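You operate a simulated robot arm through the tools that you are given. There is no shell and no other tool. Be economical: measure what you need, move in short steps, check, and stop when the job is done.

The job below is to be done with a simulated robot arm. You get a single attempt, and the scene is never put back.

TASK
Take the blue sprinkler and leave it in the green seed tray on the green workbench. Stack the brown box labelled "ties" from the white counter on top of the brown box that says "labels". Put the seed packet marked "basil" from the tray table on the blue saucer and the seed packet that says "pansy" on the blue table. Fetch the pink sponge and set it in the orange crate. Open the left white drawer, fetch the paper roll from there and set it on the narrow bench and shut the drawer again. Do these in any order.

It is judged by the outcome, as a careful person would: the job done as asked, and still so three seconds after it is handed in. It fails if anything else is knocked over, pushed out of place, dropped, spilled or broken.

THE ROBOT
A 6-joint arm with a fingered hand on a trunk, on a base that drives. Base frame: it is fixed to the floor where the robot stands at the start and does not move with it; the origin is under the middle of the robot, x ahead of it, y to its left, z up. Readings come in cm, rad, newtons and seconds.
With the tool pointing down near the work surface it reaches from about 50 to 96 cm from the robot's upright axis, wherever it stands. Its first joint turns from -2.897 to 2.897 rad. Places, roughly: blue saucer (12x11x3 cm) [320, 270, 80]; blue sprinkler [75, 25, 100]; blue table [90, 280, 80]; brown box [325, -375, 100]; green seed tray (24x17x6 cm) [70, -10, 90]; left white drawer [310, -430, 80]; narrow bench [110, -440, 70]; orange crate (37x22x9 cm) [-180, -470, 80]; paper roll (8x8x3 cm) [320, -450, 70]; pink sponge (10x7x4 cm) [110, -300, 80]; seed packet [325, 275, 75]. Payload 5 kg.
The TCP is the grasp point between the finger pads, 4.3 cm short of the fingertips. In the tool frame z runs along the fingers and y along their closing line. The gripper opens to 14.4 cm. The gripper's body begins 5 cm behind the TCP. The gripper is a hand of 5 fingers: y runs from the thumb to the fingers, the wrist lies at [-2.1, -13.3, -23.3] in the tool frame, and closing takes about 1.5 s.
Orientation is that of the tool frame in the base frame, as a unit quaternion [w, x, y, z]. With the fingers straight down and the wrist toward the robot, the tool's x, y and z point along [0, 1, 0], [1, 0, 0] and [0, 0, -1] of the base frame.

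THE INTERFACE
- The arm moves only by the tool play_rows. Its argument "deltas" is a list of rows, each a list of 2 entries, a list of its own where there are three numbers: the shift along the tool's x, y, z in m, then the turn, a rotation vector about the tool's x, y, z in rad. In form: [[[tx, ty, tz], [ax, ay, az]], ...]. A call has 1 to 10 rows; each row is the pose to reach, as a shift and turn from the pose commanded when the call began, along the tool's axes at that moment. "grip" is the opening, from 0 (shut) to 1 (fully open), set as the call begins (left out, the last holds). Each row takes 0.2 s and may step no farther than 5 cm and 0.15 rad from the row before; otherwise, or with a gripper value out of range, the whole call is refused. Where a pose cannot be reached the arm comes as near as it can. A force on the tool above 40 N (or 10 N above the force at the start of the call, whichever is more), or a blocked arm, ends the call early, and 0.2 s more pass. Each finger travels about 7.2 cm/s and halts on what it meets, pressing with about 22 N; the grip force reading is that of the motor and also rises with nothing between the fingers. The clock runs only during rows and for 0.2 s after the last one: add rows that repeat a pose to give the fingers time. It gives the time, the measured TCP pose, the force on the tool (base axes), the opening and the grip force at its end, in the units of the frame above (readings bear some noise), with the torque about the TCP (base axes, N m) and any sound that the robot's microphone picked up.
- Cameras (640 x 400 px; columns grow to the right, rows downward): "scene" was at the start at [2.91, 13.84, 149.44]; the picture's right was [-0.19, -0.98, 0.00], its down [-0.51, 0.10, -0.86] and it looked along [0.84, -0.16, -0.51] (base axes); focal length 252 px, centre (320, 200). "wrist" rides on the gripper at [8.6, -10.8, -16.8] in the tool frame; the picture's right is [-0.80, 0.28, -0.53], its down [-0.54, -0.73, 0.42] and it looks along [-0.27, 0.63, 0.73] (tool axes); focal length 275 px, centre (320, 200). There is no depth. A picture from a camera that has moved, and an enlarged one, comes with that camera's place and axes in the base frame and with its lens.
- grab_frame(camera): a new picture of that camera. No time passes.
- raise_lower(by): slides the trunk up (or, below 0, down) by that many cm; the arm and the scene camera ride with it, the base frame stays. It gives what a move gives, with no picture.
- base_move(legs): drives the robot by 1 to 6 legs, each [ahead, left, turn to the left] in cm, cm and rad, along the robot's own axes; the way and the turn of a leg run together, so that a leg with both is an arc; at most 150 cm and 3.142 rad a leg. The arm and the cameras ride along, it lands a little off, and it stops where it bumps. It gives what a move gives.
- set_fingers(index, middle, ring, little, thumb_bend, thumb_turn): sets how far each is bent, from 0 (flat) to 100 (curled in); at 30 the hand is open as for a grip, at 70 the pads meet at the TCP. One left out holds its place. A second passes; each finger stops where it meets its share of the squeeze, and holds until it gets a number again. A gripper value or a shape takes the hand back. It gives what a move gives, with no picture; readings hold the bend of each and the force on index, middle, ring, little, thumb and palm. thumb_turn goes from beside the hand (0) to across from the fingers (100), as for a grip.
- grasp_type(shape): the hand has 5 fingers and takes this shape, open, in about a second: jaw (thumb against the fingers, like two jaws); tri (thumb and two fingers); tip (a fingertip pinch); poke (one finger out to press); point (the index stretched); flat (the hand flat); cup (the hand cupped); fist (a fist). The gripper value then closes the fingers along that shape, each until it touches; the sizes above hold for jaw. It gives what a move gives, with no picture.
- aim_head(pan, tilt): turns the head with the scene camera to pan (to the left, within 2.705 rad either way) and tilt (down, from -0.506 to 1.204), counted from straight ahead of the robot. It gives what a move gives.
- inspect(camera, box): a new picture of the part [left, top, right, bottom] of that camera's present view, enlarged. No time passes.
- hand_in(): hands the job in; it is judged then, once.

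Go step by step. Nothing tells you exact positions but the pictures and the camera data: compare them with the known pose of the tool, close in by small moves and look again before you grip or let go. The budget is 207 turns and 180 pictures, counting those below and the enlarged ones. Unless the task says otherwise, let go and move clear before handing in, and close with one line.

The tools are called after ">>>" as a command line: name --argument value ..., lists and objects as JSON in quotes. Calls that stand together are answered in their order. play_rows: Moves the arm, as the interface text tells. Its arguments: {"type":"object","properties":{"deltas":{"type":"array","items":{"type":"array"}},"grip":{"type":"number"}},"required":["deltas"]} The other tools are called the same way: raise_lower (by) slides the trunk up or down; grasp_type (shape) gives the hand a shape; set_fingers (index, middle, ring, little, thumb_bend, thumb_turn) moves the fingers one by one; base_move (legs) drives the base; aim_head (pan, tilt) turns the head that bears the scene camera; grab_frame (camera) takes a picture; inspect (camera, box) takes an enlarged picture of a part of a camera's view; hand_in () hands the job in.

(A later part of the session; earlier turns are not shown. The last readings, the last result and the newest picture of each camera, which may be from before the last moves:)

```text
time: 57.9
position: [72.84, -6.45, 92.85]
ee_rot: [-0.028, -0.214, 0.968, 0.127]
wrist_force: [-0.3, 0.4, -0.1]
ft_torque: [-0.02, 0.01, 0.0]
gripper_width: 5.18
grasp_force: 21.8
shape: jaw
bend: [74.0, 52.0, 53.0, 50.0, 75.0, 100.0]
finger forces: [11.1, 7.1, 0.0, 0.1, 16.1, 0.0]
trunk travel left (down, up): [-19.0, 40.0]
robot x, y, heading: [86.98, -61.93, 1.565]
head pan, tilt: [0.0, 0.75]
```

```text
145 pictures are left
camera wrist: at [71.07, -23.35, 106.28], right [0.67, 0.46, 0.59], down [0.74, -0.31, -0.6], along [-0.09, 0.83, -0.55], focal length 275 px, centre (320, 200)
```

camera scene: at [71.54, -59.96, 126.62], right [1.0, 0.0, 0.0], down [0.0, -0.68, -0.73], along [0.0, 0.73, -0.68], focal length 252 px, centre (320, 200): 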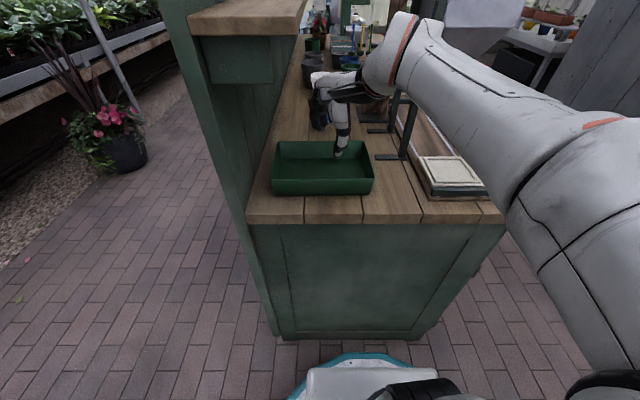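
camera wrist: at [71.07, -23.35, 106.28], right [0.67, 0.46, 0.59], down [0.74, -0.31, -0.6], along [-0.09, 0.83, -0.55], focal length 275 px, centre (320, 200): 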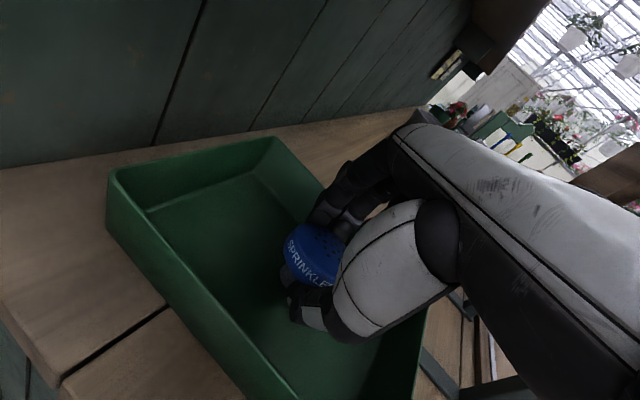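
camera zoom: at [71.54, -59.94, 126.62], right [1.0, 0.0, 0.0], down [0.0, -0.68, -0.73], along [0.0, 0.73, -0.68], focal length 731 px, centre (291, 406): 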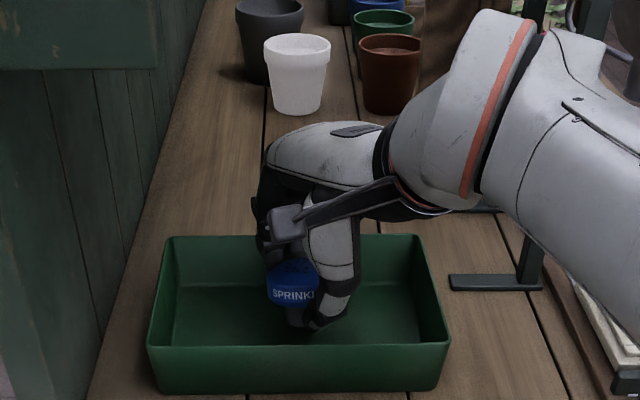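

No contact yet; I'll lower in small steps.

>>> play_rows --deltas '[[[0, -0.0016, 0.0058], [0, 0, 0]], [[0, -0.0016, 0.0058], [0, 0, 0]]]'

```text
time: 58.5
position: [72.77, -6.52, 92.31]
ee_rot: [-0.028, -0.213, 0.968, 0.127]
wrist_force: [-0.3, -0.6, -1.0]
ft_torque: [0.01, 0.05, -0.01]
gripper_width: 5.16
grasp_force: 22.3
shape: jaw
bend: [74.0, 52.0, 53.0, 50.0, 75.0, 100.0]
finger forces: [10.9, 7.1, 0.0, 0.1, 16.1, 0.0]
trunk travel left (down, up): [-19.0, 40.0]
robot x, y, heading: [86.94, -62.07, 1.57]
head pan, tilt: [0.0, 0.75]
```

>>> play_rows --deltas '[[[0, -0.001, 0.0035], [0, 0, 0]], [[0, -0.001, 0.0035], [0, 0, 0]]]'

>>> inspect --camera "scene" --box '[260, 110, 380, 190]'

```text
time: 59.1
position: [72.69, -6.47, 91.92]
ee_rot: [-0.028, -0.214, 0.968, 0.129]
wrist_force: [0.0, -1.2, 6.3]
ft_torque: [0.09, 0.01, 0.01]
gripper_width: 5.15
grasp_force: 22.2
shape: jaw
bend: [74.0, 52.0, 53.0, 50.0, 75.0, 100.0]
finger forces: [10.4, 6.6, 0.0, 0.0, 17.8, 0.0]
trunk travel left (down, up): [-19.0, 40.0]
robot x, y, heading: [87.16, -62.25, 1.567]
head pan, tilt: [0.0, 0.75]
```

```text
5.00 times, centred on (320, 150) of scene
camera zoom: at [71.55, -59.99, 126.63], right [1.0, 0.0, 0.0], down [0.0, -0.68, -0.73], along [0.0, 0.73, -0.68], focal length 1261 px, centre (320, 450)
```

zoom: 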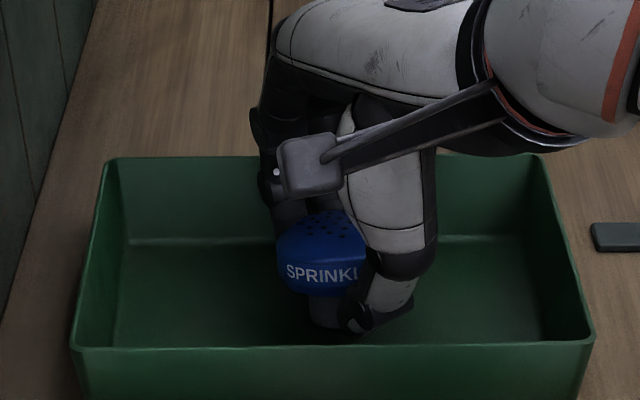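

Touchdown (6 N). Releasing and lifting clear.

>>> play_rows --deltas '[[[0, 0, 0], [0, 0, 0]], [[0, 0, 0], [0, 0, 0]], [[0, 0, 0], [0, 0, 0]], [[0, 0, 0], [0, 0, 0]], [[0, 0.0104, -0.0386], [0, 0, 0]], [[0, 0.0208, -0.0773], [0, 0, 0]], [[0, 0.0208, -0.0773], [0, 0, 0]]]' --grip 0.64

>>> grab_frame --camera "wrist"

```text
time: 60.7
position: [72.44, -6.12, 100.29]
ee_rot: [-0.028, -0.214, 0.968, 0.127]
wrist_force: [0.0, 0.1, 0.6]
ft_torque: [-0.01, 0.01, -0.01]
gripper_width: 9.18
grasp_force: 0.0
shape: jaw
bend: [28.0, 39.0, 36.0, 36.0, 63.0, 100.0]
finger forces: [0.0, 0.0, 0.1, 0.0, 0.1, 0.0]
trunk travel left (down, up): [-19.0, 40.0]
robot x, y, heading: [86.74, -62.27, 1.567]
head pan, tilt: [0.0, 0.75]
```

```text
143 pictures are left
camera wrist: at [70.78, -23.02, 113.6], right [0.66, 0.46, 0.59], down [0.74, -0.31, -0.6], along [-0.09, 0.83, -0.55], focal length 275 px, centre (320, 200)
```

wrist: 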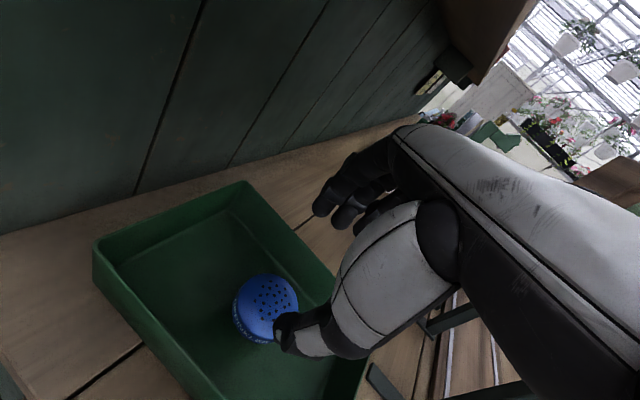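

Sprinkler stands upright in the tray. I'll back out, raise, tuck the arm, and look at the right half of the room.

>>> base_move --legs '[[-22, 0, 0]]'

>>> raise_lower --by 35

>>> play_rows --deltas '[[[-0.014, -0.016, 0], [0.0644, 0, 0.1084]], [[-0.028, -0.032, 0], [0.1288, 0, 0.2168]], [[-0.042, -0.048, 0], [0.1932, 0, 0.3252]], [[-0.056, -0.063, 0], [0.2576, 0.057, 0.4336]], [[-0.056, -0.063, 0], [0.2576, 0.057, 0.4336]]]' --grip 1.0

>>> base_move --legs '[[0, -50, 0], [0, 0, -2.2]]'

>>> aim_head --pan 0.3 --tilt 0.5

>>> grab_frame --camera "scene"

>>> aim_head --pan -0.9 --tilt 0.5

>>> grab_frame --camera "scene"

```text
time: 62.4
position: [72.79, -28.33, 100.34]
ee_rot: [-0.028, -0.21, 0.969, 0.128]
wrist_force: [0.1, 0.9, 0.1]
ft_torque: [-0.01, -0.01, 0.02]
gripper_width: 9.22
grasp_force: 0.0
shape: jaw
bend: [28.0, 39.0, 36.0, 36.0, 63.0, 100.0]
finger forces: [0.0, 0.0, 0.1, 0.0, 0.0, 0.0]
trunk travel left (down, up): [-19.0, 40.0]
robot x, y, heading: [87.23, -84.75, 1.563]
head pan, tilt: [0.0, 0.75]
```

```text
time: 65.9
position: [72.76, -28.25, 135.37]
ee_rot: [-0.028, -0.211, 0.969, 0.127]
wrist_force: [-0.3, 0.1, -0.5]
ft_torque: [0.03, -0.01, 0.03]
gripper_width: 9.2
grasp_force: 0.1
shape: jaw
bend: [28.0, 39.0, 36.0, 36.0, 63.0, 100.0]
finger forces: [0.0, 0.0, 0.0, 0.0, 0.0, 0.1]
trunk travel left (down, up): [-54.0, 5.0]
robot x, y, heading: [86.97, -84.39, 1.566]
head pan, tilt: [0.0, 0.75]
```

```text
time: 67.1
position: [80.15, -31.44, 133.8]
ee_rot: [-0.055, -0.002, 0.998, -0.012]
wrist_force: [-0.4, 0.4, 0.6]
ft_torque: [-0.03, 0.01, -0.01]
gripper_width: 14.34
grasp_force: 0.0
shape: jaw
bend: [30.0, 30.0, 30.0, 30.0, 30.0, 98.0]
finger forces: [0.0, 0.0, 0.0, 0.0, 0.1, 0.1]
trunk travel left (down, up): [-54.0, 5.0]
robot x, y, heading: [87.08, -84.54, 1.558]
head pan, tilt: [0.0, 0.75]
```

```text
time: 75.3
position: [184.04, -112.07, 133.74]
ee_rot: [-0.034, 0.896, 0.441, 0.044]
wrist_force: [-0.5, 0.9, 0.6]
ft_torque: [-0.02, 0.03, -0.01]
gripper_width: 14.38
grasp_force: 0.1
shape: jaw
bend: [30.0, 30.0, 30.0, 30.0, 30.0, 98.0]
finger forces: [0.0, 0.0, 0.1, 0.0, 0.0, 0.0]
trunk travel left (down, up): [-54.0, 5.0]
robot x, y, heading: [137.79, -84.65, -0.667]
head pan, tilt: [0.0, 0.75]
```

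```text
time: 76.2
position: [184.01, -112.16, 133.71]
ee_rot: [-0.034, 0.896, 0.44, 0.044]
wrist_force: [0.5, 1.1, 0.8]
ft_torque: [0.02, 0.01, 0.0]
gripper_width: 14.37
grasp_force: 0.0
shape: jaw
bend: [30.0, 30.0, 30.0, 30.0, 30.0, 98.0]
finger forces: [0.0, 0.0, 0.1, 0.0, 0.0, 0.0]
trunk travel left (down, up): [-54.0, 5.0]
robot x, y, heading: [137.83, -84.95, -0.67]
head pan, tilt: [0.3, 0.499]
```

```text
142 pictures are left
camera scene: at [151.59, -72.37, 163.81], right [-0.36, -0.93, 0.0], down [-0.45, 0.17, -0.88], along [0.82, -0.32, -0.48], focal length 252 px, centre (320, 200)
```

scene: 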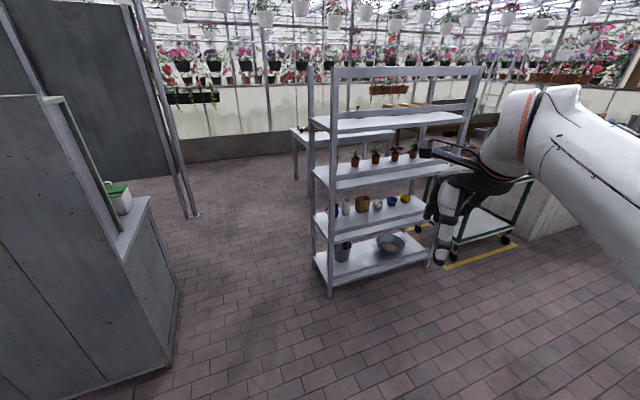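

```text
time: 77.5
position: [184.07, -112.04, 133.73]
ee_rot: [-0.034, 0.896, 0.441, 0.044]
wrist_force: [-0.1, -0.4, 0.8]
ft_torque: [0.03, 0.01, -0.05]
gripper_width: 14.36
grasp_force: 0.1
shape: jaw
bend: [30.0, 30.0, 30.0, 30.0, 30.0, 98.0]
finger forces: [0.0, 0.1, 0.0, 0.0, 0.0, 0.1]
trunk travel left (down, up): [-54.0, 5.0]
robot x, y, heading: [138.01, -84.84, -0.665]
head pan, tilt: [-0.901, 0.499]
```

```text
141 pictures are left
camera scene: at [143.12, -78.18, 163.82], right [-1.0, 0.0, 0.0], down [0.0, 0.48, -0.88], along [0.0, -0.88, -0.48], focal length 252 px, centre (320, 200)
```

scene: 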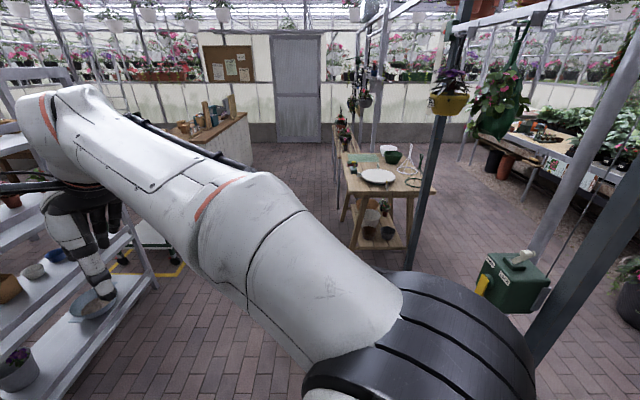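

The plate-bearing table ahead should hold the sponge; behind it is the narrow bench, with the white counter to the left. Zooming in.

>>> inspect --camera "scene" --box '[310, 110, 450, 250]'

>>> inspect --camera "scene" --box '[120, 60, 300, 172]'

```text
2.86 times, centred on (380, 180) of scene
camera zoom: at [143.12, -78.18, 163.82], right [-1.0, 0.0, 0.0], down [0.0, 0.48, -0.88], along [0.0, -0.88, -0.48], focal length 721 px, centre (149, 257)
```

zoom: 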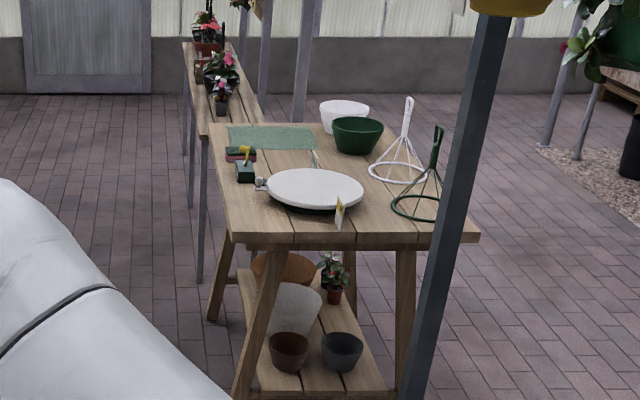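

```text
3.56 times, centred on (210, 116) of scene
camera zoom: at [143.12, -78.18, 163.82], right [-1.0, 0.0, 0.0], down [0.0, 0.48, -0.88], along [0.0, -0.88, -0.48], focal length 897 px, centre (711, 499)
```

zoom: 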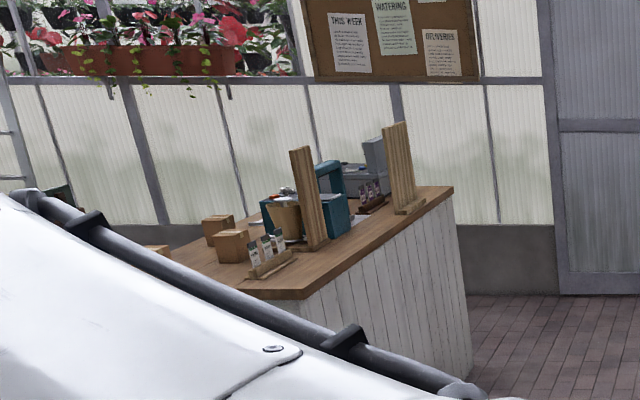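

The small item at about (113,-303) is probably the sponge. I'll drive to its left side and face the table.

>>> base_move --legs '[[0, 0, -0.904], [130, 47, 0], [80, 0, 0], [0, 0, -1.571]]'

>>> aim_head --pan 0.0 --tilt 0.8

>>> grab_frame --camera "scene"

>>> grab_frame --camera "wrist"

```text
time: 94.4
position: [130.07, -297.02, 133.76]
ee_rot: [-0.032, -0.695, 0.717, -0.046]
wrist_force: [0.1, 0.8, 0.5]
ft_torque: [-0.02, -0.01, 0.02]
gripper_width: 14.36
grasp_force: 0.0
shape: jaw
bend: [30.0, 30.0, 30.0, 30.0, 30.0, 98.0]
finger forces: [0.1, 0.0, 0.0, 0.0, 0.0, 0.1]
trunk travel left (down, up): [-54.0, 5.0]
robot x, y, heading: [183.17, -292.26, 3.092]
head pan, tilt: [-0.901, 0.499]
```

```text
time: 95.6
position: [130.12, -297.07, 133.7]
ee_rot: [-0.03, -0.694, 0.717, -0.046]
wrist_force: [0.3, -0.7, -0.8]
ft_torque: [0.0, 0.0, 0.02]
gripper_width: 14.38
grasp_force: 0.1
shape: jaw
bend: [30.0, 30.0, 30.0, 30.0, 30.0, 98.0]
finger forces: [0.0, 0.1, 0.1, 0.0, 0.0, 0.0]
trunk travel left (down, up): [-54.0, 5.0]
robot x, y, heading: [183.24, -292.28, 3.098]
head pan, tilt: [0.0, 0.799]
```

```text
138 pictures are left
camera scene: at [180.53, -307.89, 161.22], right [0.05, 1.0, 0.0], down [0.72, -0.03, -0.7], along [-0.7, 0.03, -0.72], focal length 252 px, centre (320, 200)
```

scene: 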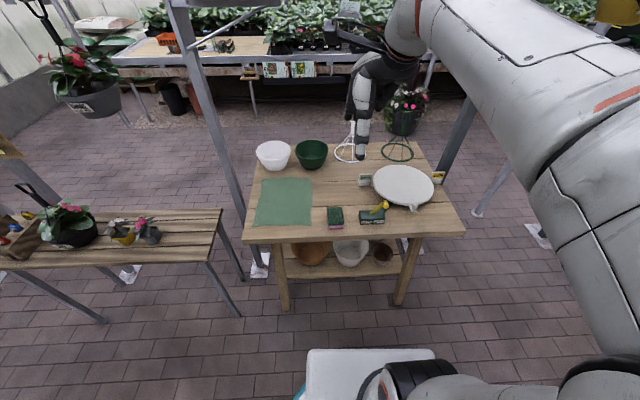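

```text
137 pictures are left
camera wrist: at [140.24, -303.97, 151.54], right [-0.27, 0.86, 0.44], down [0.75, 0.47, -0.46], along [-0.6, 0.21, -0.77], focal length 275 px, centre (320, 200)
```

wrist: 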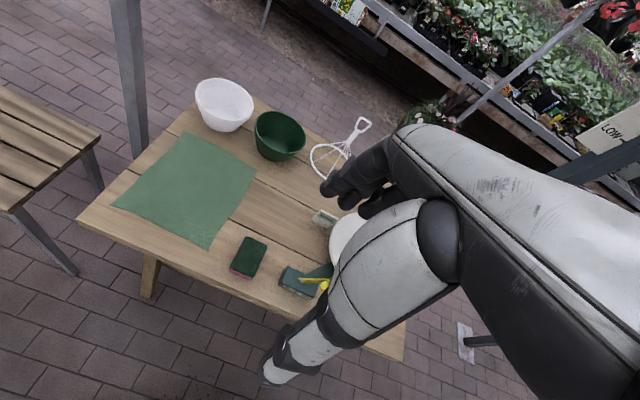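

>>> inspect --camera "scene" --box '[300, 170, 460, 270]'

>>> inspect --camera "wrist" --box '[180, 210, 360, 322]'

```text
4.00 times, centred on (380, 220) of scene
camera zoom: at [180.53, -307.89, 161.22], right [0.05, 1.0, 0.0], down [0.72, -0.03, -0.7], along [-0.7, 0.03, -0.72], focal length 1009 px, centre (80, 120)
```

zoom: 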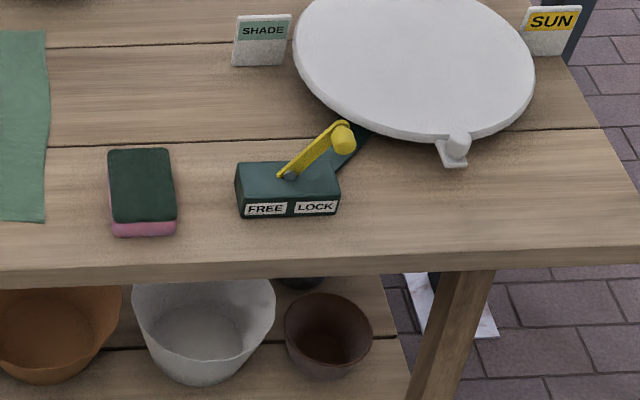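

```text
3.56 times, centred on (270, 266) of wrist
camera zoom: at [140.24, -303.97, 151.54], right [-0.27, 0.86, 0.44], down [0.75, 0.47, -0.46], along [-0.6, 0.21, -0.77], focal length 979 px, centre (498, -35)
```

zoom: 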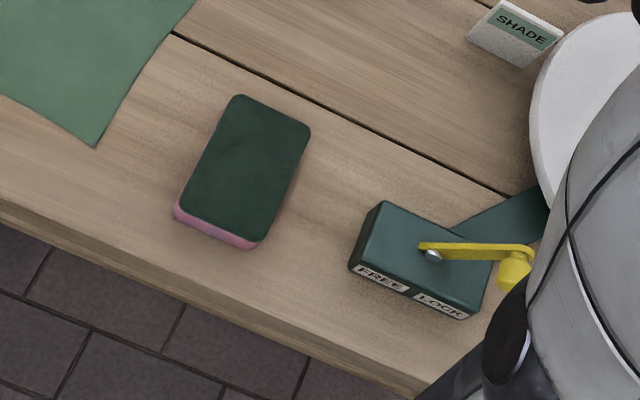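

The sponge is the pink one with the dark scourer at about (114.3,-298.5), top z≈83.4, long side along x. I'll lower the trunk and bring the hand above it, straightening it.

>>> raise_lower --by -30

>>> play_rows --deltas '[[[0.004, 0.04, 0], [-0.0227, -0.1075, -0.0325]], [[0.008, 0.08, 0], [-0.0227, -0.1075, -0.0325]], [[0.012, 0.12, 0], [-0.0227, -0.1075, -0.0325]], [[0.015, 0.158, 0], [-0.0227, -0.1075, -0.0325]], [[0.015, 0.158, 0], [-0.0227, -0.1075, -0.0325]]]'

>>> grab_frame --camera "wrist"

>>> inspect --camera "scene" --box '[240, 100, 480, 250]'

```text
time: 98.6
position: [130.09, -297.02, 103.66]
ee_rot: [-0.031, -0.694, 0.718, -0.045]
wrist_force: [-0.8, -0.3, 0.0]
ft_torque: [0.02, 0.0, -0.03]
gripper_width: 14.37
grasp_force: 0.0
shape: jaw
bend: [30.0, 30.0, 30.0, 30.0, 30.0, 98.0]
finger forces: [0.0, 0.1, 0.1, 0.0, 0.0, 0.1]
trunk travel left (down, up): [-24.0, 35.0]
robot x, y, heading: [183.53, -292.47, 3.091]
head pan, tilt: [0.0, 0.799]
```

```text
time: 99.8
position: [114.33, -298.05, 103.37]
ee_rot: [0.0, -0.707, 0.707, -0.001]
wrist_force: [0.7, 0.1, -0.8]
ft_torque: [-0.05, -0.02, 0.01]
gripper_width: 14.38
grasp_force: 0.1
shape: jaw
bend: [30.0, 30.0, 30.0, 30.0, 30.0, 98.0]
finger forces: [0.0, 0.0, 0.0, 0.0, 0.0, 0.1]
trunk travel left (down, up): [-24.0, 35.0]
robot x, y, heading: [183.43, -292.7, 3.088]
head pan, tilt: [0.0, 0.799]
```

```text
134 pictures are left
camera wrist: at [125.11, -306.53, 120.09], right [-0.28, 0.8, 0.53], down [0.73, 0.54, -0.42], along [-0.63, 0.27, -0.73], focal length 275 px, centre (320, 200)
```

wrist: 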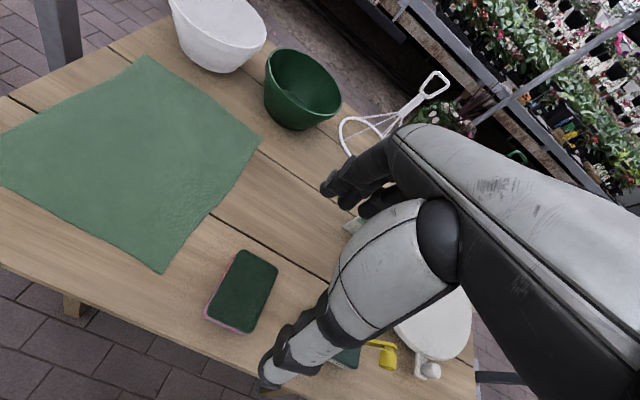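

```text
2.67 times, centred on (360, 175) of scene
camera zoom: at [180.5, -307.9, 131.22], right [0.05, 1.0, 0.0], down [0.72, -0.03, -0.7], along [-0.7, 0.03, -0.72], focal length 673 px, centre (213, 267)
```

zoom: 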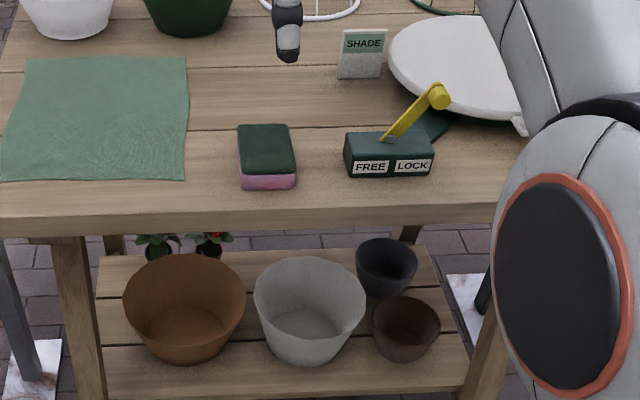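

Sponge top centre ≈ (113.5,-298.5,82.5). Descending around it.

>>> play_rows --deltas '[[[0.004, 0.008, 0.04], [0, 0, 0]], [[0.004, 0.008, 0.08], [0, 0, 0]], [[0.004, 0.008, 0.12], [0, 0, 0]], [[0.004, 0.008, 0.16], [0, 0, 0]], [[0.004, 0.008, 0.193], [0, 0, 0]], [[0.004, 0.008, 0.193], [0, 0, 0]]]'

>>> inspect --camera "scene" --box '[240, 100, 480, 250]'

>>> grab_frame --camera "wrist"

```text
time: 101.2
position: [113.4, -298.55, 84.31]
ee_rot: [0.003, 0.707, -0.707, -0.001]
wrist_force: [2.5, -0.4, 10.4]
ft_torque: [0.12, 0.81, -0.05]
gripper_width: 14.31
grasp_force: 0.1
shape: jaw
bend: [30.0, 30.0, 30.0, 30.0, 30.0, 98.0]
finger forces: [0.1, 10.3, 0.1, 0.0, 0.1, 0.0]
trunk travel left (down, up): [-24.0, 35.0]
robot x, y, heading: [183.33, -292.23, 3.092]
head pan, tilt: [0.0, 0.799]
```

```text
2.67 times, centred on (360, 175) of scene
camera zoom: at [180.62, -307.89, 131.24], right [0.05, 1.0, 0.0], down [0.72, -0.03, -0.7], along [-0.7, 0.03, -0.72], focal length 673 px, centre (213, 267)
```

zoom: 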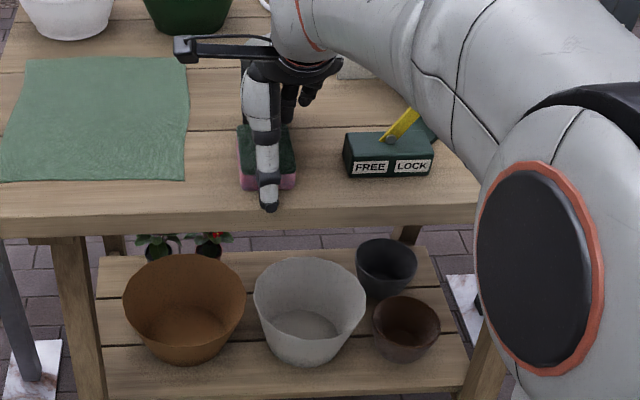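

```text
131 pictures are left
camera wrist: at [124.26, -307.03, 100.92], right [-0.28, 0.8, 0.53], down [0.72, 0.54, -0.43], along [-0.63, 0.27, -0.73], focal length 275 px, centre (320, 200)
```

wrist: 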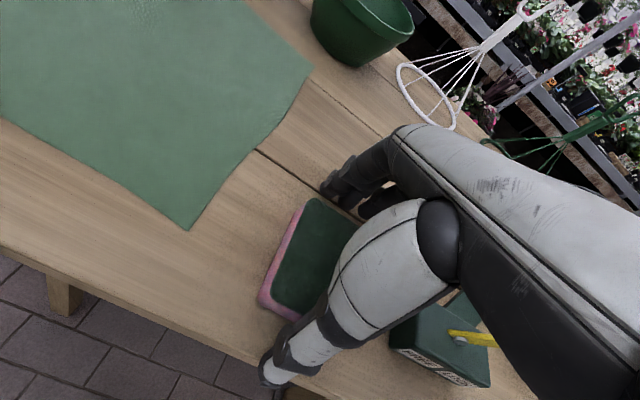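

The middle finger touched the table; I'll rise 5 mm and close.

>>> play_rows --deltas '[[[0, 0, -0.007], [0, 0, 0]], [[0, 0, -0.007], [0, 0, 0]], [[0, 0, -0.007], [0, 0, 0]], [[0, 0, -0.007], [0, 0, 0]], [[0, 0, -0.007], [0, 0, 0]], [[0, 0, -0.007], [0, 0, 0]], [[0, 0, -0.007], [0, 0, 0]]]' --grip 0.4

>>> grab_frame --camera "wrist"

```text
time: 102.8
position: [113.55, -298.46, 84.84]
ee_rot: [-0.001, -0.707, 0.707, 0.0]
wrist_force: [1.3, -0.4, -0.3]
ft_torque: [-0.01, 0.0, 0.0]
gripper_width: 9.15
grasp_force: 22.7
shape: jaw
bend: [27.0, 36.0, 36.0, 38.0, 67.0, 100.0]
finger forces: [17.9, 0.0, 2.1, 0.1, 20.5, 0.0]
trunk travel left (down, up): [-24.0, 35.0]
robot x, y, heading: [183.43, -292.07, 3.096]
head pan, tilt: [0.0, 0.799]
```

```text
130 pictures are left
camera wrist: at [124.26, -306.99, 101.47], right [-0.28, 0.8, 0.53], down [0.73, 0.54, -0.42], along [-0.63, 0.27, -0.73], focal length 275 px, centre (320, 200)
```

wrist: 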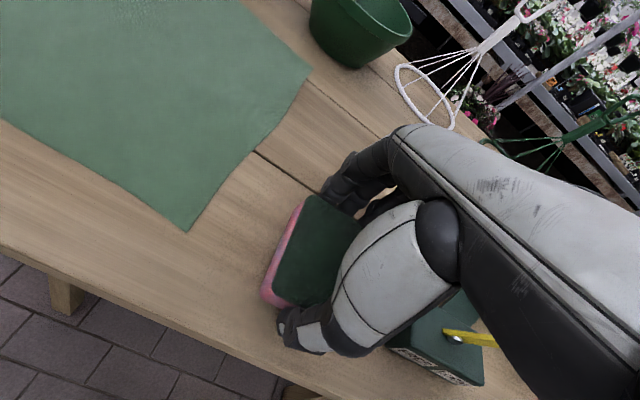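

Gripped at 9.15 cm width. Lift and check.

>>> play_rows --deltas '[[[0, 0, -0.04], [0, 0, 0]], [[0, 0, -0.08], [0, 0, 0]], [[0, 0, -0.12], [0, 0, 0]], [[0, 0, -0.16], [0, 0, 0]], [[0, 0, -0.2], [0, 0, 0]], [[0, 0, -0.2], [0, 0, 0]]]'

>>> raise_lower --by 20

>>> grab_frame --camera "wrist"

>>> aim_head --pan 0.3 --tilt 0.4

>>> grab_frame --camera "scene"

```text
time: 104.2
position: [113.51, -298.72, 104.79]
ee_rot: [0.001, 0.707, -0.707, 0.001]
wrist_force: [0.3, -1.3, 0.6]
ft_torque: [0.0, 0.02, 0.01]
gripper_width: 9.14
grasp_force: 21.7
shape: jaw
bend: [27.0, 36.0, 36.0, 38.0, 67.0, 100.0]
finger forces: [17.8, 0.0, 2.1, 0.1, 20.4, 0.0]
trunk travel left (down, up): [-24.0, 35.0]
robot x, y, heading: [183.25, -292.01, 3.092]
head pan, tilt: [0.0, 0.799]
```

```text
time: 106.3
position: [113.47, -298.64, 124.66]
ee_rot: [0.001, 0.707, -0.707, 0.0]
wrist_force: [0.4, 0.5, 0.2]
ft_torque: [-0.03, -0.04, -0.01]
gripper_width: 9.17
grasp_force: 22.2
shape: jaw
bend: [27.0, 36.0, 36.0, 38.0, 67.0, 100.0]
finger forces: [17.9, 0.0, 2.1, 0.1, 20.3, 0.0]
trunk travel left (down, up): [-44.0, 15.0]
robot x, y, heading: [183.0, -292.21, 3.093]
head pan, tilt: [0.0, 0.799]
```

```text
129 pictures are left
camera wrist: at [124.25, -307.15, 141.41], right [-0.28, 0.8, 0.53], down [0.73, 0.54, -0.42], along [-0.63, 0.27, -0.73], focal length 275 px, centre (320, 200)
```

wrist: 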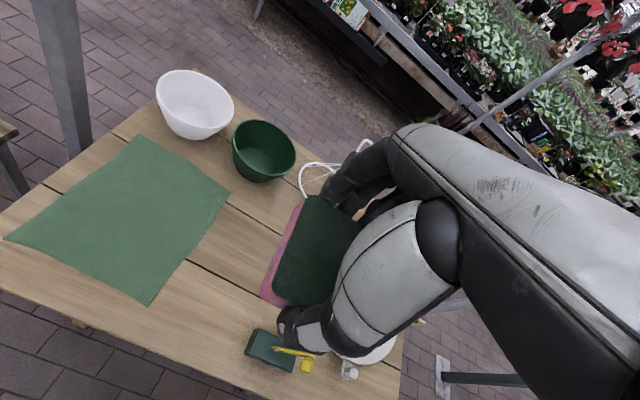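

```text
time: 107.2
position: [113.41, -298.75, 124.77]
ee_rot: [0.0, 0.707, -0.707, -0.001]
wrist_force: [-0.2, 0.0, 0.8]
ft_torque: [0.04, -0.02, 0.01]
gripper_width: 9.15
grasp_force: 22.0
shape: jaw
bend: [27.0, 36.0, 36.0, 38.0, 67.0, 100.0]
finger forces: [17.9, 0.0, 2.1, 0.0, 20.4, 0.0]
trunk travel left (down, up): [-44.0, 15.0]
robot x, y, heading: [183.16, -292.52, 3.093]
head pan, tilt: [0.3, 0.4]
```

```text
128 pictures are left
camera scene: at [179.61, -310.59, 154.72], right [-0.25, 0.97, 0.0], down [0.38, 0.1, -0.92], along [-0.89, -0.23, -0.39], focal length 252 px, centre (320, 200)
```

scene: 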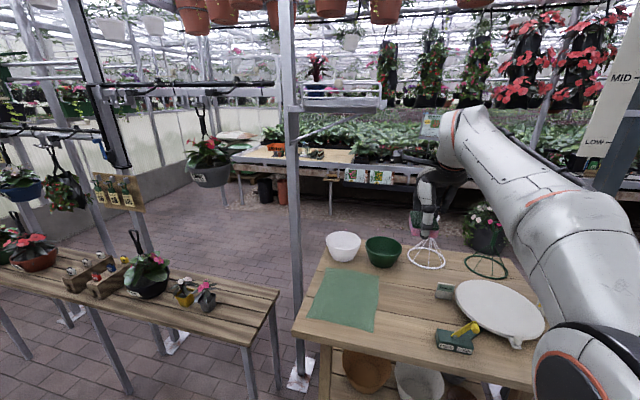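

Sponge secure. I'll look for a southern way around the narrow bench, and toward the counter.

>>> aim_head --pan 1.1 --tilt 0.5

>>> grab_frame --camera "scene"

>>> aim_head --pan 2.3 --tilt 0.5

>>> grab_frame --camera "scene"

```text
time: 108.3
position: [113.52, -298.83, 124.71]
ee_rot: [0.001, 0.707, -0.707, 0.001]
wrist_force: [0.4, 0.4, 0.2]
ft_torque: [0.02, -0.02, 0.01]
gripper_width: 9.17
grasp_force: 22.1
shape: jaw
bend: [27.0, 36.0, 36.0, 38.0, 67.0, 100.0]
finger forces: [17.9, 0.1, 2.1, 0.1, 20.4, 0.1]
trunk travel left (down, up): [-44.0, 15.0]
robot x, y, heading: [182.89, -292.09, 3.092]
head pan, tilt: [1.1, 0.499]
```

```text
127 pictures are left
camera scene: at [184.06, -316.18, 153.82], right [-0.87, 0.5, 0.0], down [0.24, 0.42, -0.88], along [-0.44, -0.76, -0.48], focal length 252 px, centre (320, 200)
```

scene: 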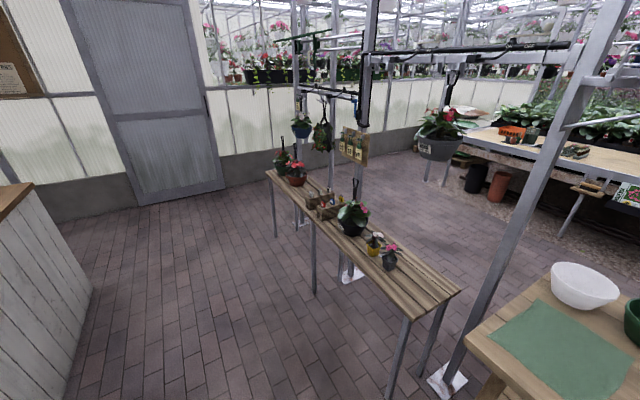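

```text
time: 109.8
position: [113.4, -298.68, 124.72]
ee_rot: [0.001, 0.707, -0.707, 0.001]
wrist_force: [0.0, 0.3, -0.7]
ft_torque: [0.02, -0.01, 0.0]
gripper_width: 9.17
grasp_force: 22.6
shape: jaw
bend: [27.0, 36.0, 36.0, 38.0, 67.0, 100.0]
finger forces: [17.8, 0.1, 2.2, 0.0, 20.4, 0.0]
trunk travel left (down, up): [-44.0, 15.0]
robot x, y, heading: [183.48, -292.93, 3.093]
head pan, tilt: [2.3, 0.499]
```

```text
126 pictures are left
camera scene: at [194.31, -315.35, 153.82], right [-0.78, -0.63, 0.0], down [-0.3, 0.37, -0.88], along [0.55, -0.68, -0.48], focal length 252 px, centre (320, 200)
```

scene: 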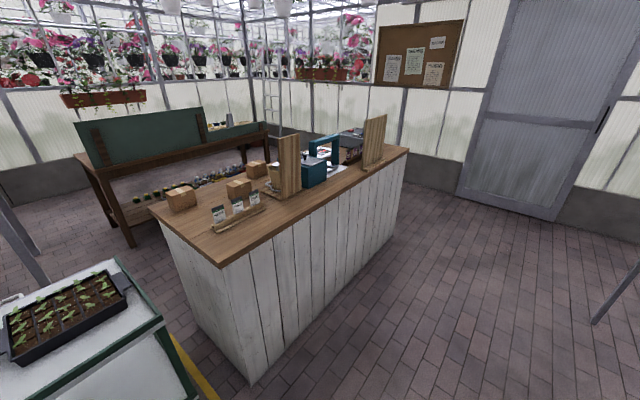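

A southern route exists: past the narrow bench's end (y≈-514) with the wall near y≈-650. I'll retract the hand, turn south, go down the aisle, then west.

>>> play_rows --deltas '[[[0, -0.04, 0], [0, 0, 0]], [[0, -0.08, 0], [0, 0, 0]], [[0, -0.12, 0], [0, 0, 0]], [[0, -0.16, 0], [0, 0, 0]], [[0, -0.17, 0], [0, 0, 0]]]'

>>> base_move --legs '[[0, 0, 1.62], [140, 0, 0], [145, 0, 0], [0, 0, -1.571]]'

>>> aim_head --pan 0.3 --tilt 0.5

>>> grab_frame --camera "scene"

```text
time: 111.0
position: [130.68, -298.68, 124.62]
ee_rot: [0.0, -0.706, 0.708, 0.0]
wrist_force: [0.3, -0.1, -0.4]
ft_torque: [-0.02, -0.02, 0.01]
gripper_width: 9.14
grasp_force: 22.0
shape: jaw
bend: [27.0, 36.0, 36.0, 38.0, 67.0, 100.0]
finger forces: [17.8, 0.0, 2.2, 0.0, 20.4, 0.1]
trunk travel left (down, up): [-44.0, 15.0]
robot x, y, heading: [183.04, -292.38, 3.094]
head pan, tilt: [2.3, 0.499]
```

```text
time: 132.4
position: [131.25, -592.69, 124.69]
ee_rot: [0.001, 0.749, -0.662, 0.0]
wrist_force: [0.5, 0.4, -0.1]
ft_torque: [0.03, -0.01, -0.03]
gripper_width: 9.08
grasp_force: 21.7
shape: jaw
bend: [27.0, 36.0, 36.0, 38.0, 67.0, 100.0]
finger forces: [17.2, 0.0, 2.1, 0.0, 19.8, 0.0]
trunk travel left (down, up): [-44.0, 15.0]
robot x, y, heading: [182.7, -580.3, -3.066]
head pan, tilt: [2.3, 0.499]
```

```text
time: 134.3
position: [131.1, -592.71, 124.54]
ee_rot: [0.0, 0.749, -0.662, 0.001]
wrist_force: [0.1, -0.1, -0.2]
ft_torque: [0.02, 0.0, 0.01]
gripper_width: 9.08
grasp_force: 22.0
shape: jaw
bend: [27.0, 36.0, 36.0, 38.0, 67.0, 100.0]
finger forces: [17.3, 0.0, 2.0, 0.0, 19.7, 0.0]
trunk travel left (down, up): [-44.0, 15.0]
robot x, y, heading: [182.72, -579.91, -3.068]
head pan, tilt: [0.3, 0.499]
```

```text
125 pictures are left
camera scene: at [181.45, -598.44, 153.82], right [-0.37, 0.93, 0.0], down [0.45, 0.18, -0.88], along [-0.82, -0.32, -0.48], focal length 252 px, centre (320, 200)
```

scene: 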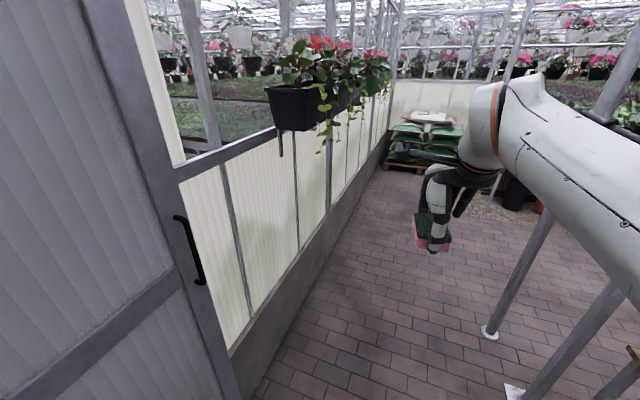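

Clear path west at y≈-585 between posts (y≈-530) and the wall. Driving on.

>>> base_move --legs '[[0, 0, -0.075], [100, 4, 0], [90, 0, 0]]'

>>> aim_head --pan -0.3 --tilt 0.5

>>> grab_frame --camera "scene"

>>> grab_frame --camera "wrist"

```text
time: 144.3
position: [-59.17, -589.78, 124.75]
ee_rot: [0.001, 0.716, -0.698, 0.001]
wrist_force: [0.0, 0.0, -0.6]
ft_torque: [0.0, 0.02, 0.0]
gripper_width: 9.09
grasp_force: 22.1
shape: jaw
bend: [27.0, 36.0, 36.0, 38.0, 67.0, 100.0]
finger forces: [17.3, 0.0, 2.0, 0.0, 19.8, 0.1]
trunk travel left (down, up): [-44.0, 15.0]
robot x, y, heading: [-6.79, -582.03, 3.123]
head pan, tilt: [0.3, 0.499]
```

```text
time: 145.3
position: [-59.19, -589.85, 124.55]
ee_rot: [0.001, 0.715, -0.699, 0.0]
wrist_force: [0.3, -0.2, -1.2]
ft_torque: [0.0, 0.0, -0.02]
gripper_width: 9.07
grasp_force: 21.8
shape: jaw
bend: [27.0, 36.0, 36.0, 38.0, 67.0, 100.0]
finger forces: [17.2, 0.0, 2.1, 0.1, 19.8, 0.0]
trunk travel left (down, up): [-44.0, 15.0]
robot x, y, heading: [-6.79, -581.94, 3.115]
head pan, tilt: [-0.3, 0.499]
```

```text
124 pictures are left
camera scene: at [-9.54, -595.01, 153.82], right [0.32, 0.95, 0.0], down [0.45, -0.15, -0.88], along [-0.83, 0.28, -0.48], focal length 252 px, centre (320, 200)
```

scene: 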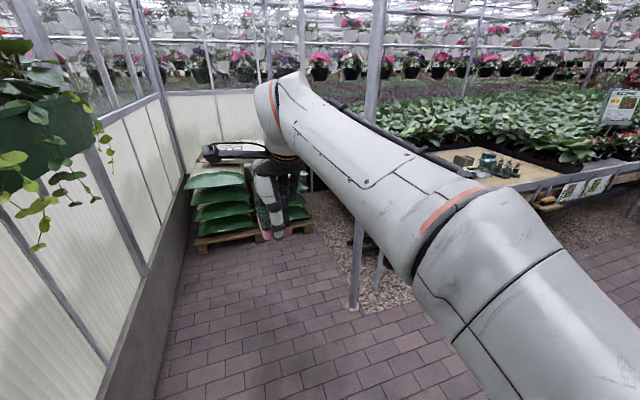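

```text
123 pictures are left
camera wrist: at [-48.17, -597.97, 141.33], right [-0.3, 0.79, 0.53], down [0.71, 0.56, -0.42], along [-0.63, 0.25, -0.73], focal length 275 px, centre (320, 200)
```

wrist: 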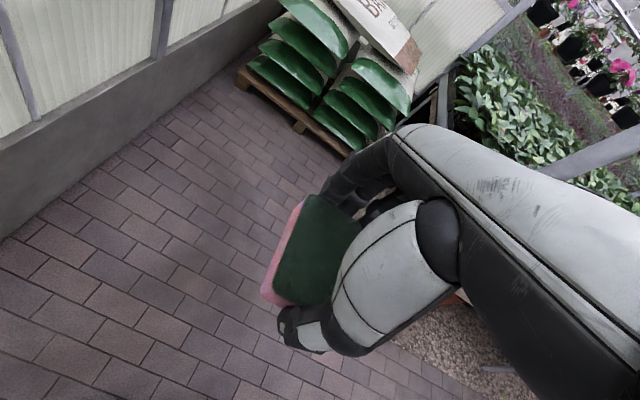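

I'll slide north to stand in front of the crate's section of the long bench.

>>> base_move --legs '[[20, 0, 0], [0, -112, 0]]'

>>> aim_head --pan 0.0 --tilt 0.7

>>> grab_frame --camera "scene"

>>> grab_frame --camera "wrist"

```text
time: 152.2
position: [-76.65, -477.26, 124.64]
ee_rot: [0.0, 0.715, -0.699, 0.001]
wrist_force: [0.4, -0.2, -0.2]
ft_torque: [0.02, 0.0, -0.03]
gripper_width: 9.06
grasp_force: 21.9
shape: jaw
bend: [27.0, 36.0, 36.0, 38.0, 67.0, 100.0]
finger forces: [17.2, 0.1, 2.0, 0.0, 19.7, 0.1]
trunk travel left (down, up): [-44.0, 15.0]
robot x, y, heading: [-24.42, -469.95, 3.116]
head pan, tilt: [-0.3, 0.499]
```

```text
time: 153.0
position: [-76.56, -477.2, 124.66]
ee_rot: [0.001, 0.715, -0.7, 0.0]
wrist_force: [0.3, -0.3, 0.4]
ft_torque: [-0.03, -0.03, 0.03]
gripper_width: 9.07
grasp_force: 22.4
shape: jaw
bend: [27.0, 36.0, 36.0, 38.0, 67.0, 100.0]
finger forces: [17.3, 0.0, 2.1, 0.1, 19.8, 0.1]
trunk travel left (down, up): [-44.0, 15.0]
robot x, y, heading: [-23.94, -470.23, 3.118]
head pan, tilt: [0.0, 0.7]
```

```text
122 pictures are left
camera scene: at [-26.94, -485.28, 152.05], right [0.03, 1.0, 0.0], down [0.64, -0.02, -0.77], along [-0.77, 0.02, -0.64], focal length 252 px, centre (320, 200)
```

scene: 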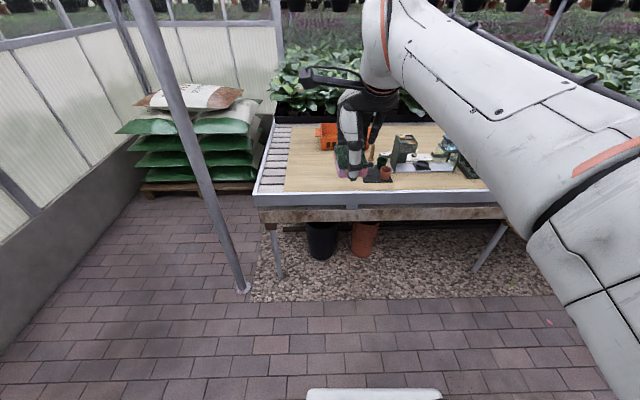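

```text
121 pictures are left
camera wrist: at [-65.72, -485.46, 141.32], right [-0.3, 0.79, 0.53], down [0.71, 0.56, -0.42], along [-0.63, 0.25, -0.73], focal length 275 px, centre (320, 200)
```

wrist: 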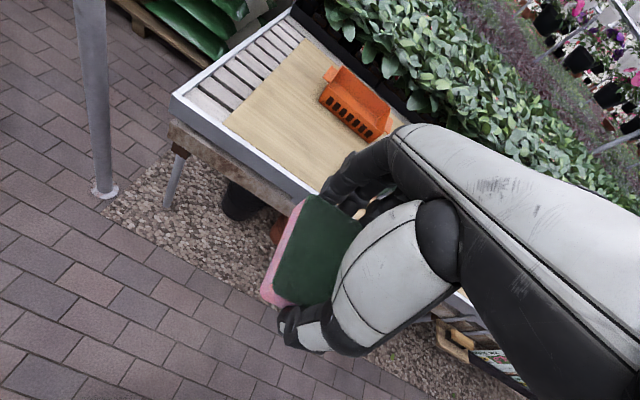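

Bench edge at x≈-122, crate centre ≈ (-174,-467). I'll drive forward 60 cm and look into the crate.

>>> base_move --legs '[[60, 0, 0]]'

>>> grab_frame --camera "scene"

>>> grab_frame --camera "wrist"

```text
time: 156.5
position: [-137.7, -475.18, 124.64]
ee_rot: [0.001, 0.713, -0.702, 0.001]
wrist_force: [0.3, -0.5, -0.3]
ft_torque: [0.01, 0.03, -0.04]
gripper_width: 9.07
grasp_force: 21.8
shape: jaw
bend: [27.0, 36.0, 36.0, 38.0, 67.0, 100.0]
finger forces: [17.3, 0.1, 2.1, 0.1, 19.8, 0.0]
trunk travel left (down, up): [-44.0, 15.0]
robot x, y, heading: [-85.21, -468.05, 3.11]
head pan, tilt: [0.0, 0.7]
```

```text
120 pictures are left
camera scene: at [-87.92, -483.56, 152.04], right [0.03, 1.0, 0.0], down [0.64, -0.02, -0.76], along [-0.76, 0.02, -0.64], focal length 252 px, centre (320, 200)
```

scene: 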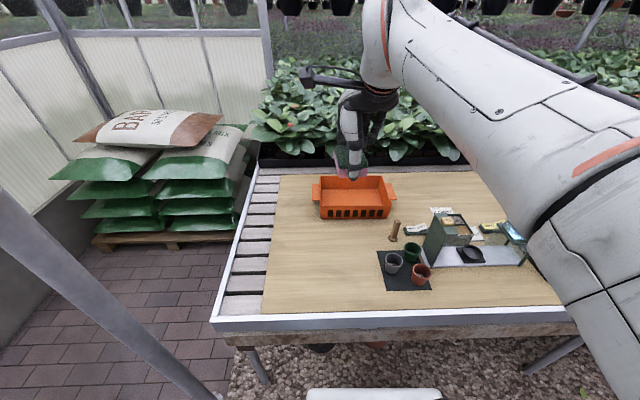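

```text
119 pictures are left
camera wrist: at [-126.69, -483.48, 141.32], right [-0.3, 0.79, 0.53], down [0.72, 0.55, -0.42], along [-0.63, 0.26, -0.73], focal length 275 px, centre (320, 200)
```

wrist: 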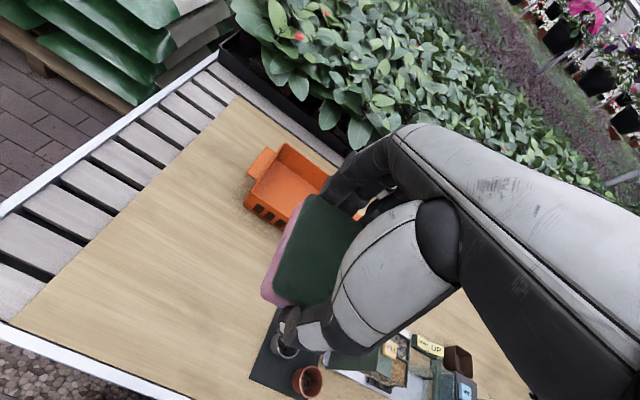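

Crate centre ≈ (-172,-467), rim ≈86. Moving the sponge over it.

>>> play_rows --deltas '[[[-0.01, 0.038, 0], [0, 0, 0]], [[-0.02, 0.076, 0], [0, 0, 0]], [[-0.03, 0.114, 0], [0, 0, 0]], [[-0.039, 0.152, 0], [0, 0, 0]], [[-0.049, 0.19, 0], [0, 0, 0]], [[-0.059, 0.228, 0], [0, 0, 0]], [[-0.068, 0.266, 0], [0, 0, 0]], [[-0.078, 0.304, 0], [0, 0, 0]], [[-0.0875, 0.342, 0], [0, 0, 0]], [[-0.0875, 0.342, 0], [0, 0, 0]]]'

>>> raise_lower --by -26

>>> grab_frame --camera "wrist"

>>> inspect --camera "scene" --box '[240, 50, 480, 200]'

```text
time: 158.7
position: [-168.08, -467.57, 122.58]
ee_rot: [0.001, 0.713, -0.701, 0.001]
wrist_force: [0.7, 0.0, 0.3]
ft_torque: [-0.02, 0.05, 0.01]
gripper_width: 9.07
grasp_force: 22.2
shape: jaw
bend: [27.0, 36.0, 36.0, 38.0, 67.0, 100.0]
finger forces: [17.3, 0.1, 2.3, 0.0, 19.8, 0.1]
out of reach, approached as far as the arm can: row 8, 9, 10
trunk travel left (down, up): [-44.0, 15.0]
robot x, y, heading: [-84.95, -467.76, 3.11]
head pan, tilt: [0.0, 0.7]
```

```text
time: 161.3
position: [-168.1, -467.64, 96.62]
ee_rot: [0.0, 0.713, -0.702, 0.0]
wrist_force: [0.4, -0.1, -1.3]
ft_torque: [-0.03, -0.01, -0.03]
gripper_width: 9.03
grasp_force: 22.2
shape: jaw
bend: [27.0, 36.0, 36.0, 38.0, 67.0, 100.0]
finger forces: [17.3, 0.0, 2.3, 0.0, 20.0, 0.0]
trunk travel left (down, up): [-18.0, 41.0]
robot x, y, heading: [-84.81, -468.07, 3.107]
head pan, tilt: [0.0, 0.7]
```

```text
118 pictures are left
camera wrist: at [-157.16, -475.85, 113.18], right [-0.3, 0.79, 0.53], down [0.72, 0.55, -0.42], along [-0.63, 0.26, -0.73], focal length 275 px, centre (320, 200)
```

wrist: 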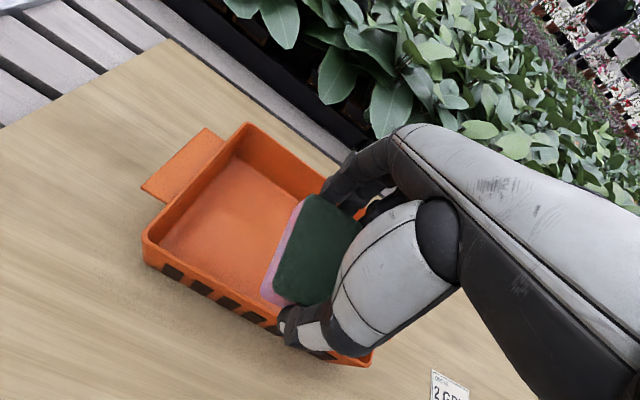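

```text
2.67 times, centred on (360, 125) of scene
camera zoom: at [-87.91, -483.56, 126.05], right [0.03, 1.0, 0.0], down [0.64, -0.02, -0.76], along [-0.76, 0.02, -0.64], focal length 673 px, centre (213, 400)
```

zoom: 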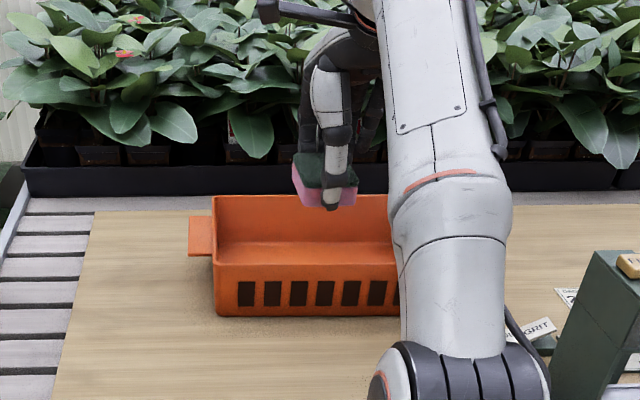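

Arm is at full stretch because it's high relative to the shoulder; I'll raise the trunk 10 and lower with the arm to gain reach.

>>> raise_lower --by 10

>>> play_rows --deltas '[[[0, 0, 0.03], [0, 0, 0]], [[0, 0, 0.06], [0, 0, 0]], [[0, 0, 0.09], [0, 0, 0]], [[0, 0, 0.09], [0, 0, 0]]]'

```text
time: 162.7
position: [-168.1, -467.74, 106.37]
ee_rot: [0.001, 0.713, -0.701, 0.001]
wrist_force: [-0.2, -0.7, -0.7]
ft_torque: [0.0, -0.04, 0.02]
gripper_width: 9.03
grasp_force: 22.5
shape: jaw
bend: [27.0, 36.0, 36.0, 38.0, 67.0, 100.0]
finger forces: [17.4, 0.0, 2.3, 0.1, 19.9, 0.1]
trunk travel left (down, up): [-28.0, 31.0]
robot x, y, heading: [-84.79, -468.3, 3.11]
head pan, tilt: [0.0, 0.7]
```

```text
time: 163.7
position: [-171.8, -467.5, 99.76]
ee_rot: [0.0, 0.713, -0.701, 0.001]
wrist_force: [-0.1, 0.9, -0.5]
ft_torque: [-0.03, 0.05, 0.0]
gripper_width: 9.06
grasp_force: 21.4
shape: jaw
bend: [27.0, 36.0, 36.0, 38.0, 67.0, 100.0]
finger forces: [17.2, 0.0, 2.2, 0.1, 19.9, 0.0]
out of reach, approached as far as the arm can: row 1, 2, 3, 4
trunk travel left (down, up): [-28.0, 31.0]
robot x, y, heading: [-85.01, -467.86, 3.111]
head pan, tilt: [0.0, 0.7]
```

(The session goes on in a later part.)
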